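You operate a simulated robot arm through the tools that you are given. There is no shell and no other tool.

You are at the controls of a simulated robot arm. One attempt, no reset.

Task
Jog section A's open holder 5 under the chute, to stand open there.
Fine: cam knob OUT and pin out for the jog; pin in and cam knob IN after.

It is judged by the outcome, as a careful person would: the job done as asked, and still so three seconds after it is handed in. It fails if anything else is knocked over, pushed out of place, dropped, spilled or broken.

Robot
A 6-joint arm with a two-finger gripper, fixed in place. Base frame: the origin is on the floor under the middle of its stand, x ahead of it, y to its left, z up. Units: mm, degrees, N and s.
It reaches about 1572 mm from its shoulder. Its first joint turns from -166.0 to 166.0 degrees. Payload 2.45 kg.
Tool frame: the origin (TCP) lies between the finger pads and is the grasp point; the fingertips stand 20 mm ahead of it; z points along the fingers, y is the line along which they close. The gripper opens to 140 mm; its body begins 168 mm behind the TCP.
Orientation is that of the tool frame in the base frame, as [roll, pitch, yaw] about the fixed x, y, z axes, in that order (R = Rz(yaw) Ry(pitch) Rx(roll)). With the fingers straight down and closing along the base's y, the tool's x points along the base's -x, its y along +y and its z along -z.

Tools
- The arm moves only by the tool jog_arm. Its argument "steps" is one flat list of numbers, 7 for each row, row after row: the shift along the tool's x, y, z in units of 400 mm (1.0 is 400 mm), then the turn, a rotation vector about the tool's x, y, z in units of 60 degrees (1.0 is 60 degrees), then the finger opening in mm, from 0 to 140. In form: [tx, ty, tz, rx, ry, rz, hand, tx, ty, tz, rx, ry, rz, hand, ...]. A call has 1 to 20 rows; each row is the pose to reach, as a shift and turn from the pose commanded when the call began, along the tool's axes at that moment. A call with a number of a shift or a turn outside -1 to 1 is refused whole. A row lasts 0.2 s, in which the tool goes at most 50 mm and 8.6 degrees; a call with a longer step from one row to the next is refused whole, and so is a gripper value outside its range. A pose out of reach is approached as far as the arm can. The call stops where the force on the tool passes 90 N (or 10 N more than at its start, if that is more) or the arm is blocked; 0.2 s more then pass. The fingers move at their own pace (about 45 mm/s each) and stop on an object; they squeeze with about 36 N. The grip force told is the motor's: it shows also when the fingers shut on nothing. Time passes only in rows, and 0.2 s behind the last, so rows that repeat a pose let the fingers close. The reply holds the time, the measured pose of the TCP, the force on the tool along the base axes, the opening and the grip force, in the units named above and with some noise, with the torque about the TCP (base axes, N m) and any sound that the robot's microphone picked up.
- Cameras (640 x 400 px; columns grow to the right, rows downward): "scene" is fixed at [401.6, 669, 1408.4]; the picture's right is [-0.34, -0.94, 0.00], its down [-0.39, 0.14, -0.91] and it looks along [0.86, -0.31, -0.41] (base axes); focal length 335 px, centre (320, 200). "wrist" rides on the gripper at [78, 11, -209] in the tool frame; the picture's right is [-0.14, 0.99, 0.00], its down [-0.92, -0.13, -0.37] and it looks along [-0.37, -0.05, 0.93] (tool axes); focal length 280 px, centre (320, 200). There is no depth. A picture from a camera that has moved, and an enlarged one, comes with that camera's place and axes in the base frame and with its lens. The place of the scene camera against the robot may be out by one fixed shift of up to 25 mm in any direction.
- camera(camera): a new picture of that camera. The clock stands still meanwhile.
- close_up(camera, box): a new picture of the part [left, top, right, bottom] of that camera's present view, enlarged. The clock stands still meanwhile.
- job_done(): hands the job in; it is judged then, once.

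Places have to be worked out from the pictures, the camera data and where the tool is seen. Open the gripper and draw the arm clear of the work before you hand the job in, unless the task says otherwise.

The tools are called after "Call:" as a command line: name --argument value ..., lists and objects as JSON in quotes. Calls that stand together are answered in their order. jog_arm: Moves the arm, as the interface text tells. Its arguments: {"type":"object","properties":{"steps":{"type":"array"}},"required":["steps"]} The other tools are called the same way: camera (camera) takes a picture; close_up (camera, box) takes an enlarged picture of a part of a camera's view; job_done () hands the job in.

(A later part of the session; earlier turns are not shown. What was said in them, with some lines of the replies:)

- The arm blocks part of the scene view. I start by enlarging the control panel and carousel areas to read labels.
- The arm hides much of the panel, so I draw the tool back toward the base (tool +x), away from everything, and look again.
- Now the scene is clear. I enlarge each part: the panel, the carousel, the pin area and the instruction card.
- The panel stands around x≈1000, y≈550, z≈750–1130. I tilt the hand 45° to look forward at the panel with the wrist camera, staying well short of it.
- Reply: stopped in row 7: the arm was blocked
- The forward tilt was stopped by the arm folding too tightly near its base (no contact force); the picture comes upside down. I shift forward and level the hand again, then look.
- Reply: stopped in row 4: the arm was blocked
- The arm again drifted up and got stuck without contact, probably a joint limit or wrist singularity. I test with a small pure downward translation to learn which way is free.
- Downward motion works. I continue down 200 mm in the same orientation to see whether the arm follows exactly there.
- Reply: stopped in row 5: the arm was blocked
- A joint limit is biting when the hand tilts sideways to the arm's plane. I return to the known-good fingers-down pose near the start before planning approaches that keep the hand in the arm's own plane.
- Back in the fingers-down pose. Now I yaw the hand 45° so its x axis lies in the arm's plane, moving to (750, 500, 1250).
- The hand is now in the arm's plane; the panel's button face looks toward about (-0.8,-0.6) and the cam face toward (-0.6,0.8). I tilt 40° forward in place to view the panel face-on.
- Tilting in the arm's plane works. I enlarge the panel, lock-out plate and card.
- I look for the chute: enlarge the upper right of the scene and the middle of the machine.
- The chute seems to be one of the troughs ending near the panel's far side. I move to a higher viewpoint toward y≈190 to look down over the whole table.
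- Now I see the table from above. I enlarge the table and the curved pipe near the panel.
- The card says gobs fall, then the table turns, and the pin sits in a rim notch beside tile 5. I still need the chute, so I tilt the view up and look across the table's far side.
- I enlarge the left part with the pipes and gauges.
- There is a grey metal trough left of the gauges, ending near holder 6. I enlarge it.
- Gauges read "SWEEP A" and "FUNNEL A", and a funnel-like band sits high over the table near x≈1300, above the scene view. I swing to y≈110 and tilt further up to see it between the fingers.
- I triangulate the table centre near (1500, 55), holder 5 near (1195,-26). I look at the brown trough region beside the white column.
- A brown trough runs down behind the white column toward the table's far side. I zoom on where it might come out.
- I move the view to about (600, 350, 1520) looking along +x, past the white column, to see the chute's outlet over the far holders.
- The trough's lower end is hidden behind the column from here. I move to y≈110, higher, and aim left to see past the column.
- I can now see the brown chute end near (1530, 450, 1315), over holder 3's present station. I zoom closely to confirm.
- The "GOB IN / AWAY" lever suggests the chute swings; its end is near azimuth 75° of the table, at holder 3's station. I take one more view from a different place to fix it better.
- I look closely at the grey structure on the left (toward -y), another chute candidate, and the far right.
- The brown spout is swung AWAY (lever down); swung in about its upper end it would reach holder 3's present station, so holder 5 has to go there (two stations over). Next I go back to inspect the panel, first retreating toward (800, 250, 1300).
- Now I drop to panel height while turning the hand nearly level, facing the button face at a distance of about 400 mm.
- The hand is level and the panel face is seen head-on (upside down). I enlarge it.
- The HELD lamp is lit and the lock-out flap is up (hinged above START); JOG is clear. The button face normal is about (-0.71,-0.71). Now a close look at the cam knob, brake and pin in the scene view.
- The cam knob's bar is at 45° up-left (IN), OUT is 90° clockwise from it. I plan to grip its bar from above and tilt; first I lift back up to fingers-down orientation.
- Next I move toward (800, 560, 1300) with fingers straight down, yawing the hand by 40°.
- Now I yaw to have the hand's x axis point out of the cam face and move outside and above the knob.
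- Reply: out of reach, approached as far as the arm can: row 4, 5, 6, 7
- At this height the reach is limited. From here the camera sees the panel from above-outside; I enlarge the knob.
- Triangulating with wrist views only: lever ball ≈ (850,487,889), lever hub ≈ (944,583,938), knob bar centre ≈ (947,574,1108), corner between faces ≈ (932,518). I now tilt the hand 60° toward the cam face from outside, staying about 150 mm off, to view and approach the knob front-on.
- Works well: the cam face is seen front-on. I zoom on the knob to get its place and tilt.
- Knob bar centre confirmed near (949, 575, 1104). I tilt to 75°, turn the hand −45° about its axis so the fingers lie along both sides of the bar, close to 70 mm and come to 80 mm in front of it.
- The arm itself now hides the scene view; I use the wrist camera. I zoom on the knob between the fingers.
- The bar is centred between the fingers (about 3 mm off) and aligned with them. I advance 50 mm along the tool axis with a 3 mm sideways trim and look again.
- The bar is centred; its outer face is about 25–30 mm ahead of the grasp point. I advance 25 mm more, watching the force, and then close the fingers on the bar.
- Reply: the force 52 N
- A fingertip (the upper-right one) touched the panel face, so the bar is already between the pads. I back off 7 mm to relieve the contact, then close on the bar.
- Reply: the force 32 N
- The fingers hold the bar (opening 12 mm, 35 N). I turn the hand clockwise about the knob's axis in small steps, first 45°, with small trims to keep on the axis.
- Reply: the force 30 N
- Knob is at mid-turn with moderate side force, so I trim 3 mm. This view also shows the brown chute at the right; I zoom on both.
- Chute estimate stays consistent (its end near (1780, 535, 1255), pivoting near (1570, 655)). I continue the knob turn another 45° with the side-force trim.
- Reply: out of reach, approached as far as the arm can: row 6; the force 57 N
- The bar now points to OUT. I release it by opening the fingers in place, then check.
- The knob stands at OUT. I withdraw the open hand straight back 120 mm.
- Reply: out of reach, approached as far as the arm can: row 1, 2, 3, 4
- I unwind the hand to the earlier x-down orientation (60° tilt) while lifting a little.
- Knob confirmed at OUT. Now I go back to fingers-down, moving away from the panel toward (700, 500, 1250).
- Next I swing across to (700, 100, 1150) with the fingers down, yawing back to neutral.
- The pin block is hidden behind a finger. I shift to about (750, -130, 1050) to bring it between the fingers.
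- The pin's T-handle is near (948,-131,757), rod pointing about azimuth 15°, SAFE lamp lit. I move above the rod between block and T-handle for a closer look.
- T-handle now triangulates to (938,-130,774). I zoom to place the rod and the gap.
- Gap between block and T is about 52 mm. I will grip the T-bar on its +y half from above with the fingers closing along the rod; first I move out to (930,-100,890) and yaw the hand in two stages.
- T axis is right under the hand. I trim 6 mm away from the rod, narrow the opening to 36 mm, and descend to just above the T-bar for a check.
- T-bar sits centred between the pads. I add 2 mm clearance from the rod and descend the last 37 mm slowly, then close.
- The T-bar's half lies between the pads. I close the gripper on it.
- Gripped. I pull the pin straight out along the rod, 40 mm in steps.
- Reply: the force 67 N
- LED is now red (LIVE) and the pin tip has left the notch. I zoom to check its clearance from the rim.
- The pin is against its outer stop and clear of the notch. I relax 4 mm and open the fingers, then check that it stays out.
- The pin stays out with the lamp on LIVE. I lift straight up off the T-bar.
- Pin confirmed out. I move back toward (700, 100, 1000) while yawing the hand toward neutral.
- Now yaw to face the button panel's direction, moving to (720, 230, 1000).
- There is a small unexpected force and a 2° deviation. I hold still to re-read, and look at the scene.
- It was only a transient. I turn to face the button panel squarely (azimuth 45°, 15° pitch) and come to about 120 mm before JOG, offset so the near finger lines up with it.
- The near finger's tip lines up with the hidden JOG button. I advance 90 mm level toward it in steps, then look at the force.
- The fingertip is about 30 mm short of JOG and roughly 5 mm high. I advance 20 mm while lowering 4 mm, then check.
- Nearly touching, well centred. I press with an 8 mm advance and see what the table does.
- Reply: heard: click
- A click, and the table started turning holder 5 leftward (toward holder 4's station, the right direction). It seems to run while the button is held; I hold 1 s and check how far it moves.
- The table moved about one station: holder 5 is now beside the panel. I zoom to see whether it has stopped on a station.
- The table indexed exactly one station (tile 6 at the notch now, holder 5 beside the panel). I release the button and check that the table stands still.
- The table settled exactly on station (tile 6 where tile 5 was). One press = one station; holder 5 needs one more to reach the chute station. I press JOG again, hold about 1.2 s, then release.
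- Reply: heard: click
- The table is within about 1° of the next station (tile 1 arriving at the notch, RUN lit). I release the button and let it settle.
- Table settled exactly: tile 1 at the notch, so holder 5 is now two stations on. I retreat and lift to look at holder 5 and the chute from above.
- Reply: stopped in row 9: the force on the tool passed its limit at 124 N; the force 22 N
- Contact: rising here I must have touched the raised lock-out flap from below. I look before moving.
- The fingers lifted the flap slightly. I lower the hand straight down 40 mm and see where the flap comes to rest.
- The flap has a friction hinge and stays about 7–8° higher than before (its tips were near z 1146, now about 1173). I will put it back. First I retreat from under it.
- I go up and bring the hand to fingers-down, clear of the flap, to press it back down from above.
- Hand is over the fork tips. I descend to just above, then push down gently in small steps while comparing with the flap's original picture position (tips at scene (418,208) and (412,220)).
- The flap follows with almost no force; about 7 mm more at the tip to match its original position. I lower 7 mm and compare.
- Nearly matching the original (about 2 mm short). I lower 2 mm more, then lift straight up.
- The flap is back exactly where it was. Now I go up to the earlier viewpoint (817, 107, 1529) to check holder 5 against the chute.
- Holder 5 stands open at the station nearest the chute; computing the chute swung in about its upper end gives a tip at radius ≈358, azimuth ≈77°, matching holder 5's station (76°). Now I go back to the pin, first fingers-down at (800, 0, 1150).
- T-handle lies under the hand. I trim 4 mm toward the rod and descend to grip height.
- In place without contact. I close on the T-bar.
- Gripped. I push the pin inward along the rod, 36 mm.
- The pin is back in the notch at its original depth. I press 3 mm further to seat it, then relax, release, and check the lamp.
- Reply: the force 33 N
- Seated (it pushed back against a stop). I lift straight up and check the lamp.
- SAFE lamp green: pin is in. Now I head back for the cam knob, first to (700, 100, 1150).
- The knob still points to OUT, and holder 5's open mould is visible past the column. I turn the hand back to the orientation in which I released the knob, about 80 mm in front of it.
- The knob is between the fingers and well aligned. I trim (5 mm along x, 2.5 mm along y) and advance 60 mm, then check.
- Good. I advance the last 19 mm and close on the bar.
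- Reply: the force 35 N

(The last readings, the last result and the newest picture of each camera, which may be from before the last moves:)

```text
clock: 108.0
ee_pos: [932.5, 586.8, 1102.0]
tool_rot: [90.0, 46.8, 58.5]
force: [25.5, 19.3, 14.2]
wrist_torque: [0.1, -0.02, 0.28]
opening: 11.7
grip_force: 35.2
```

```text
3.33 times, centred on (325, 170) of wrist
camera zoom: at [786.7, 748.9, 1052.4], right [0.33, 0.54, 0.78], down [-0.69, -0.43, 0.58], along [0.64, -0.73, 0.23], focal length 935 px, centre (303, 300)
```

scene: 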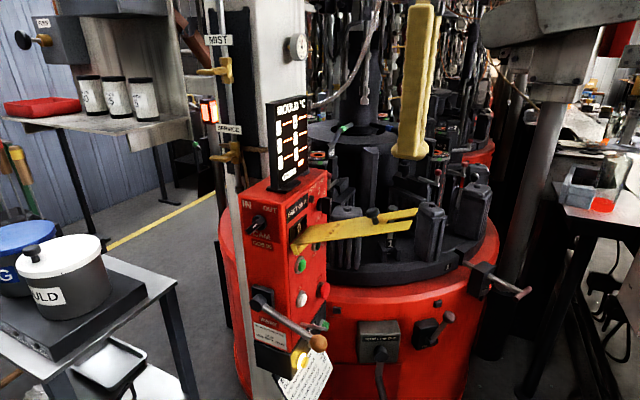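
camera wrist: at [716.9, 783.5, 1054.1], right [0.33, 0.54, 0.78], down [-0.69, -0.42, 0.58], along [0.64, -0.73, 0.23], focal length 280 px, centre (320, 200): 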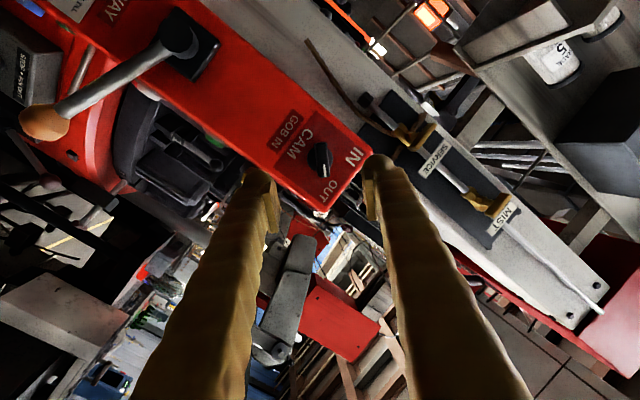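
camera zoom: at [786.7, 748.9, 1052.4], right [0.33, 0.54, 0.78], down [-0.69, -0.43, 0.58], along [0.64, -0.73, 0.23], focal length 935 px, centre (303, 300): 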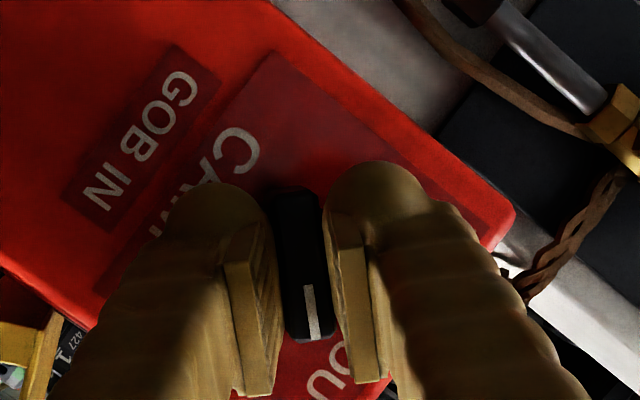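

Gripped. I turn the knob counter-clockwise 45° about its axis with a 3 mm side trim.

Call:
jog_arm --steps '[0.0001, 0.0049, 0, 0.0208, 0.0221, -0.1213, 0, 0.0003, 0.0098, 0, 0.0415, 0.0443, -0.2425, 0, 0.0007, 0.0108, 0, 0.0623, 0.0664, -0.3638, 0, 0.0012, 0.0119, 0, 0.083, 0.0885, -0.485, 0, 0.0018, 0.0128, 0, 0.1038, 0.1106, -0.6063, 0, 0.0026, 0.0137, 0, 0.1245, 0.1328, -0.7275, 0]'

Call:
close_up --camera "wrist" --box '[250, 110, 400, 230]'

```text
clock: 109.4
ee_pos: [934.2, 587.7, 1104.2]
tool_rot: [169.0, 80.4, 133.8]
force: [-21.2, -11.9, 4.2]
wrist_torque: [-0.01, 0.02, -0.37]
opening: 11.4
grip_force: 38.4
stopped in row 6: the force on the tool passed its limit at 95 N (the readings are from after the stop); the commanded pose is now the measured one
```

```text
3.33 times, centred on (325, 170) of wrist
camera zoom: at [763.6, 725.5, 1061.2], right [0.59, 0.79, 0.17], down [-0.27, -0.01, 0.96], along [0.76, -0.61, 0.21], focal length 935 px, centre (303, 300)
```

zoom: 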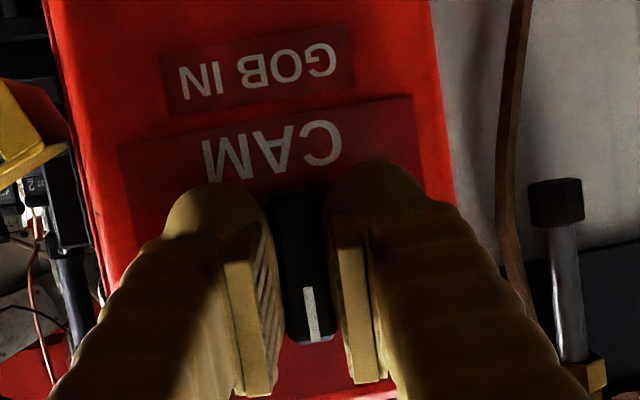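

A transient side load stopped it halfway. I trim back 1.5 mm and continue counter-clockwise in smaller steps.

Call:
jog_arm --steps '[0, -0.0028, 0, 0.0167, 0.0177, -0.097, 0, 0.0002, -0.0019, 0, 0.0334, 0.0355, -0.194, 0, 0.0004, -0.001, 0, 0.05, 0.0532, -0.291, 0, 0.0008, -0.0002, 0, 0.0667, 0.071, -0.388, 0]'

Call:
close_up --camera "wrist" --box '[250, 110, 400, 230]'

```text
clock: 110.4
ee_pos: [935.7, 588.0, 1103.2]
tool_rot: [-120.8, 64.3, -158.2]
force: [8.8, 10.9, 30.4]
wrist_torque: [-0.22, -0.31, 0.03]
opening: 11.5
grip_force: 38.9
```

```text
3.33 times, centred on (325, 170) of wrist
camera zoom: at [753.0, 715.0, 1075.2], right [0.58, 0.78, -0.24], down [0.03, 0.28, 0.96], along [0.82, -0.56, 0.14], focal length 935 px, centre (303, 300)
```

zoom: 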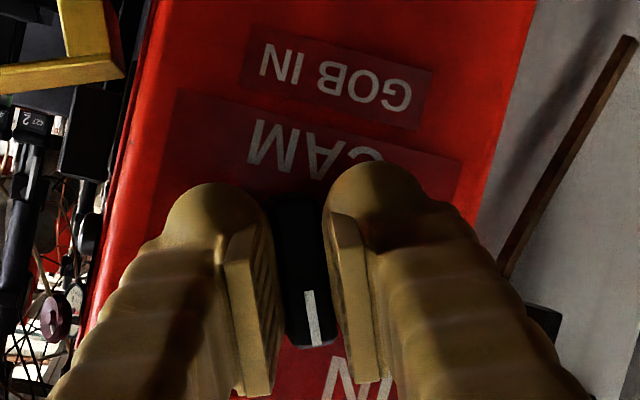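

About 22° remain to IN. I continue with small trims against the side load.

Call:
jog_arm --steps '[-0.0037, 0.0005, 0, 0.0167, 0.0177, -0.097, 0, -0.0035, 0.0009, 0, 0.0334, 0.0355, -0.194, 0, -0.0033, 0.0014, 0, 0.05, 0.0532, -0.291, 0, -0.003, 0.0018, 0, 0.0667, 0.071, -0.388, 0]'

Call:
close_up --camera "wrist" --box '[250, 110, 400, 230]'

```text
clock: 111.4
ee_pos: [935.0, 589.6, 1102.8]
tool_rot: [-108.9, 41.3, -148.6]
force: [-15.4, 7.6, 17.8]
wrist_torque: [0.41, -0.95, -0.28]
opening: 12.0
grip_force: 38.7
```

```text
3.33 times, centred on (325, 170) of wrist
camera zoom: at [747.8, 710.0, 1094.9], right [0.45, 0.65, -0.61], down [0.29, 0.54, 0.79], along [0.84, -0.53, 0.05], focal length 935 px, centre (303, 300)
```

zoom: 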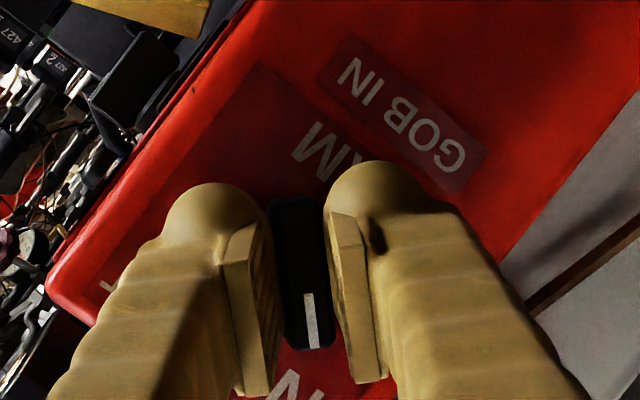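

There is about 1 N·m of resisting torque now: the knob is at its IN stop. I open the fingers and check.

Call:
jog_arm --steps '[0, 0, 0, 0, 0, 0, 30, 0, 0, 0, 0, 0, 0, 70, 0, 0, 0, 0, 0, 0, 70, 0, 0, 0, 0, 0, 0, 70, 0, 0, 0, 0, 0, 0, 70]'

Call:
close_up --camera "wrist" --box '[250, 110, 400, 230]'

```text
clock: 112.6
ee_pos: [934.9, 588.4, 1102.9]
tool_rot: [-108.8, 41.2, -148.5]
force: [-0.7, 0.0, 0.3]
wrist_torque: [-0.03, 0.01, 0.0]
opening: 70.2
grip_force: 0.1
```

```text
3.33 times, centred on (325, 170) of wrist
camera zoom: at [748.3, 709.9, 1094.4], right [0.45, 0.65, -0.61], down [0.29, 0.54, 0.79], along [0.84, -0.53, 0.05], focal length 935 px, centre (303, 300)
```

zoom: 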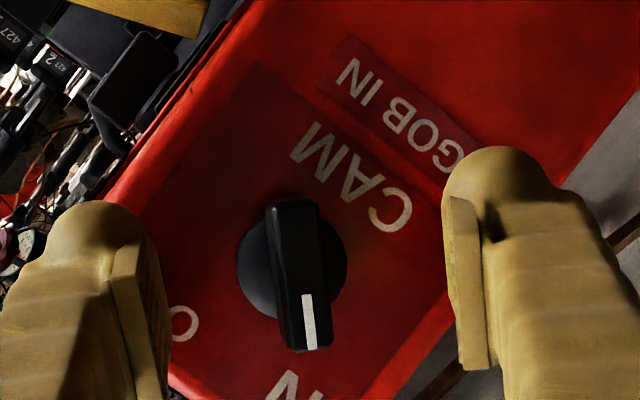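

The knob points to IN. I withdraw straight back 110 mm.

Call:
jog_arm --steps '[0, 0, -0.07, 0, 0, 0, 70, 0, 0, -0.14, 0, 0, 0, 70, 0, 0, -0.21, 0, 0, 0, 70, 0, 0, -0.275, 0, 0, 0, 70]'

Call:
camera --camera "wrist"

Call:
close_up --camera "wrist" --box '[250, 110, 400, 230]'

```text
clock: 113.6
ee_pos: [861.1, 661.9, 1131.0]
tool_rot: [-109.0, 41.3, -148.5]
force: [-0.1, 0.2, 0.2]
wrist_torque: [0.03, 0.01, 0.0]
opening: 70.1
grip_force: 0.1
```

```text
taken
camera wrist: at [673.5, 784.0, 1121.9], right [0.45, 0.65, -0.61], down [0.29, 0.54, 0.79], along [0.84, -0.53, 0.05], focal length 280 px, centre (320, 200)
```

wrist: 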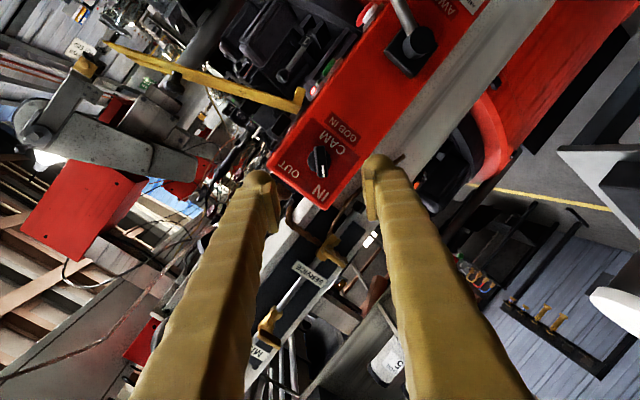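

```text
3.33 times, centred on (325, 170) of wrist
camera zoom: at [673.5, 784.0, 1121.9], right [0.45, 0.65, -0.61], down [0.29, 0.54, 0.79], along [0.84, -0.53, 0.05], focal length 935 px, centre (303, 300)
```

zoom: 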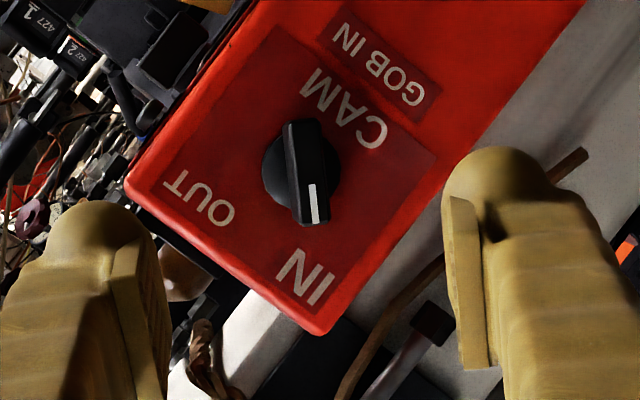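

Knob is at IN as at the start. I unwind the hand and back away.

Call:
jog_arm --steps '[-0.005, -0.015, -0.028, -0.0163, 0.0395, 0.1242, 70, -0.011, -0.03, -0.056, -0.0327, 0.079, 0.2483, 70, -0.016, -0.0445, -0.0835, -0.049, 0.1185, 0.3725, 70, -0.021, -0.059, -0.111, -0.0653, 0.158, 0.4967, 70, -0.027, -0.074, -0.139, -0.0817, 0.1975, 0.6208, 70, -0.032, -0.089, -0.167, -0.098, 0.237, 0.745, 70, -0.032, -0.089, -0.167, -0.098, 0.237, 0.745, 70]'

Call:
camera --camera "wrist"

Call:
close_up --camera "wrist" --box '[270, 60, 460, 260]'

```text
clock: 115.2
ee_pos: [811.1, 693.7, 1181.2]
tool_rot: [-176.0, 60.8, 138.3]
force: [0.1, -0.2, -0.5]
wrist_torque: [0.0, -0.01, -0.01]
opening: 70.0
grip_force: 0.1
```

```text
taken
camera wrist: at [665.8, 859.9, 1213.6], right [0.75, 0.65, 0.09], down [0.02, -0.16, 0.99], along [0.66, -0.74, -0.13], focal length 280 px, centre (320, 200)
```

wrist: 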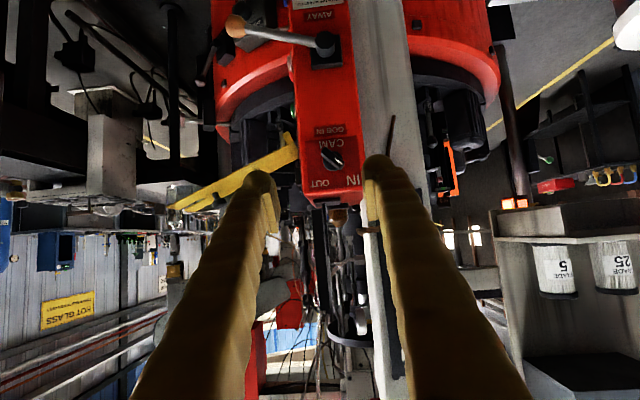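

```text
2.00 times, centred on (365, 160) of wrist
camera zoom: at [665.8, 859.9, 1213.6], right [0.75, 0.65, 0.09], down [0.02, -0.16, 0.99], along [0.66, -0.74, -0.13], focal length 561 px, centre (230, 280)
```

zoom: 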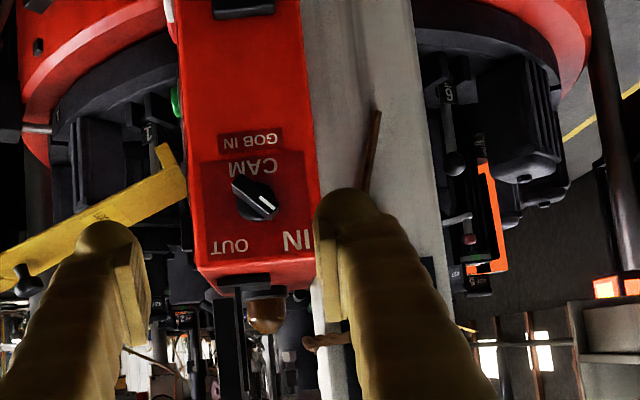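

Everything stands as expected. I take one more look at the chute and holder 5 from this side.

Call:
close_up --camera "wrist" --box '[400, 110, 540, 290]'

```text
2.22 times, centred on (470, 200) of wrist
camera zoom: at [665.8, 859.9, 1213.6], right [0.75, 0.65, 0.09], down [0.02, -0.16, 0.99], along [0.66, -0.74, -0.13], focal length 623 px, centre (-13, 200)
```

zoom: 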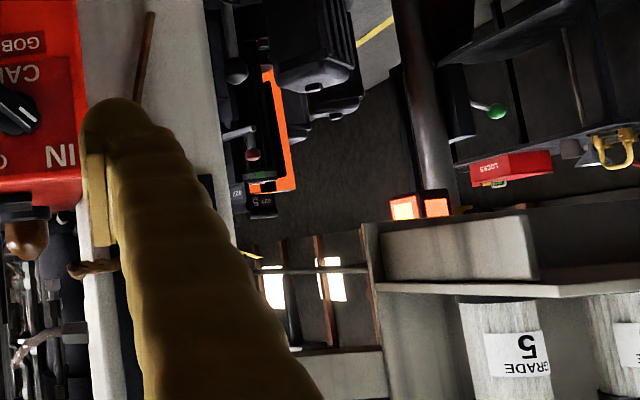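

The chute is hidden behind the shelf from here. I draw the hand back fingers-down and then take a last overhead look at holder 5.

Call:
jog_arm --steps '[-0.026, -0.068, 0.002, 0, 0.125, 0, 90, -0.052, -0.137, 0.004, 0, 0.25, 0, 110, -0.078, -0.205, 0.006, 0, 0.375, 0, 130, -0.1035, -0.2735, 0.0085, 0, 0.5, 0, 140, -0.129, -0.342, 0.0106, 0, 0.625, 0, 140, -0.155, -0.41, 0.013, 0, 0.75, 0, 140, -0.181, -0.479, 0.015, 0, 0.875, 0, 140, -0.207, -0.547, 0.017, 0, 1, 0, 140, -0.207, -0.547, 0.017, 0, 1, 0, 140]'

Call:
camera --camera "scene"

Call:
close_up --camera "scene" --box '[235, 165, 335, 235]'

```text
clock: 117.2
ee_pos: [692.7, 511.1, 1258.9]
tool_rot: [-178.0, 0.8, 134.8]
force: [0.1, -0.6, -0.1]
wrist_torque: [0.0, -0.04, 0.02]
opening: 140.2
grip_force: 0.1
```

```text
taken
```

scene: 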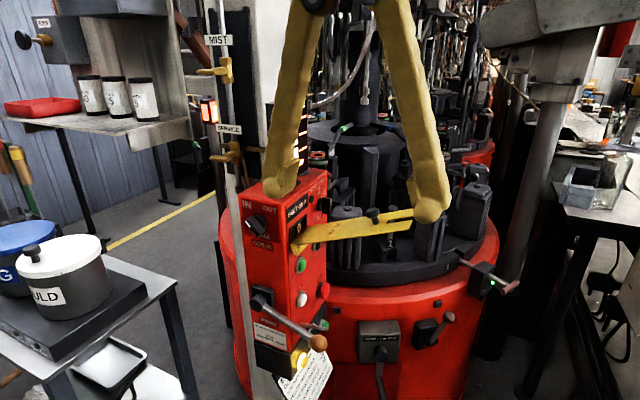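

```text
5.71 times, centred on (285, 200) of scene
camera zoom: at [401.6, 669.0, 1408.4], right [-0.34, -0.94, 0.0], down [-0.39, 0.14, -0.91], along [0.86, -0.31, -0.41], focal length 1915 px, centre (520, 200)
```

zoom: 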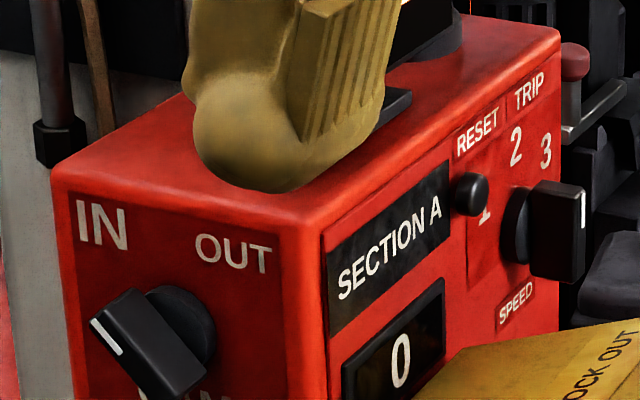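

Knob reads IN exactly as at the start, pin lamp is green, flap in place. I draw the arm back to its starting pose, gripper open, clear of the work.

Call:
jog_arm --steps '[0.037, -0.05, -0.007, 0, 0, -0.125, 140, 0.074, -0.1, -0.013, 0, 0, -0.25, 140, 0.11, -0.151, -0.02, 0, 0, -0.375, 140, 0.147, -0.201, -0.027, 0, 0, -0.5, 140, 0.184, -0.252, -0.033, 0, 0, -0.625, 140, 0.221, -0.302, -0.04, 0, 0, -0.75, 140, 0.221, -0.302, -0.04, 0, 0, -0.75, 140]'

Call:
jog_arm --steps '[0.12, 0, 0, 0, 0, 0, 140, 0.24, 0, 0, 0, 0, 0, 140, 0.36, 0, 0, 0, 0, 0, 140, 0.48, 0, 0, 0, 0, 0, 140, 0.6, 0, 0, 0, 0, 0, 140]'

Call:
camera --camera "scene"

Call:
close_up --camera "scene" --box '[230, 160, 350, 400]'

Call:
close_up --camera "scene" --box '[300, 100, 520, 300]'

```text
clock: 118.8
ee_pos: [545.2, 489.0, 1278.1]
tool_rot: [-177.8, -0.8, 179.8]
force: [-0.7, -0.4, 0.3]
wrist_torque: [-0.02, 0.01, 0.01]
opening: 140.1
grip_force: 0.0
```

```text
clock: 120.0
ee_pos: [302.7, 491.0, 1281.3]
tool_rot: [-177.9, -0.9, 179.8]
force: [0.0, 0.1, -0.3]
wrist_torque: [0.01, -0.01, -0.01]
opening: 140.1
grip_force: 0.1
```

```text
taken
```

scene: 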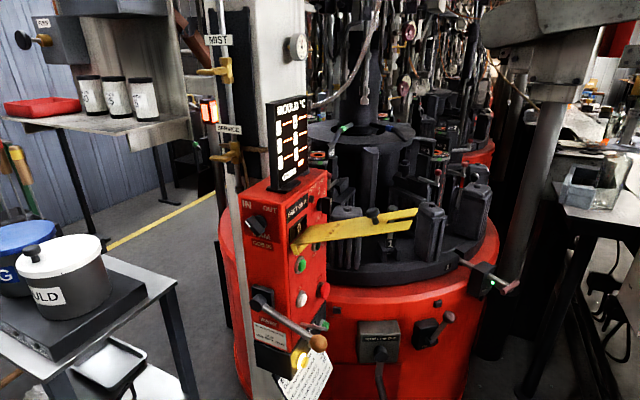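

```text
1.67 times, centred on (290, 280) of scene
camera zoom: at [401.6, 669.0, 1408.4], right [-0.34, -0.94, 0.0], down [-0.39, 0.14, -0.91], along [0.86, -0.31, -0.41], focal length 559 px, centre (370, 67)
```

zoom: 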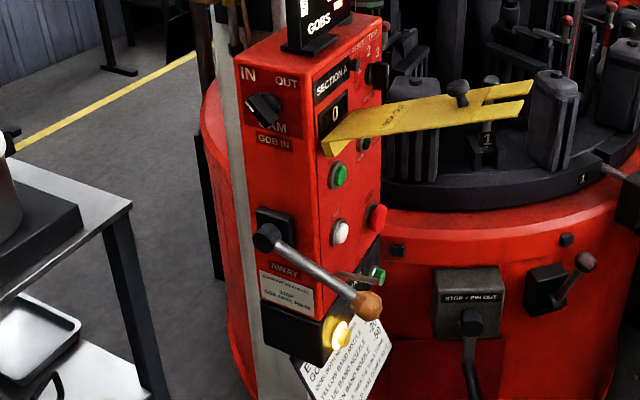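

```text
2.00 times, centred on (410, 200) of scene
camera zoom: at [401.6, 669.0, 1408.4], right [-0.34, -0.94, 0.0], down [-0.39, 0.14, -0.91], along [0.86, -0.31, -0.41], focal length 670 px, centre (140, 200)
```

zoom: 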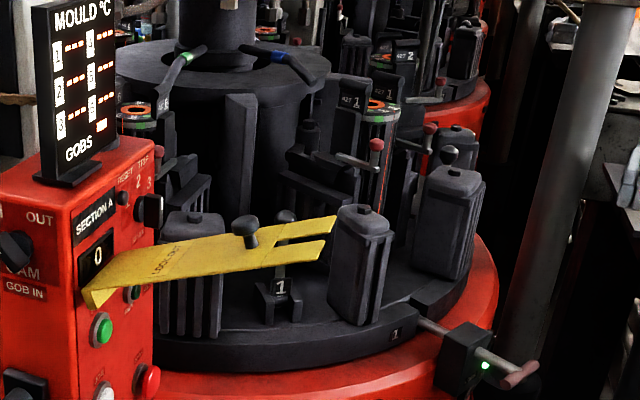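

Final state: the cam knob is IN, and the pin is in with the SAFE lamp green. Holder 5 stands open at the chute station. The lever and flap are unchanged, and the arm is clear with the gripper open. I hand the job in.

Call:
job_done

```text
The job is handed in.
```

Section A's holder 5 is standing open at the station I judged to be under the chute, and the job is handed in. I did it in the order you gave:

- **Set up:** cam knob to OUT, then the pin pulled; its lamp went from SAFE to LIVE.
- **Jog:** two presses of JOG, each moving the table one station. It stopped cleanly on the second one, with tile 1 at the pin.
- **Close out:** pin pushed back in, lamp green on SAFE again, then cam knob back to IN. Holder 5 still showed open after that.

- **Chute position is worked out, not seen directly:** the spout is swung away (GOB lever at AWAY). I worked out where it would land if swung in, and holder 5's station is the only one within its reach.
- **Lock-out flap:** I lifted it by accident while backing off the panel, about 7–8°. I pressed it back down, and it now matches its original position in the picture.

The arm is drawn back clear of the machine with the gripper open.
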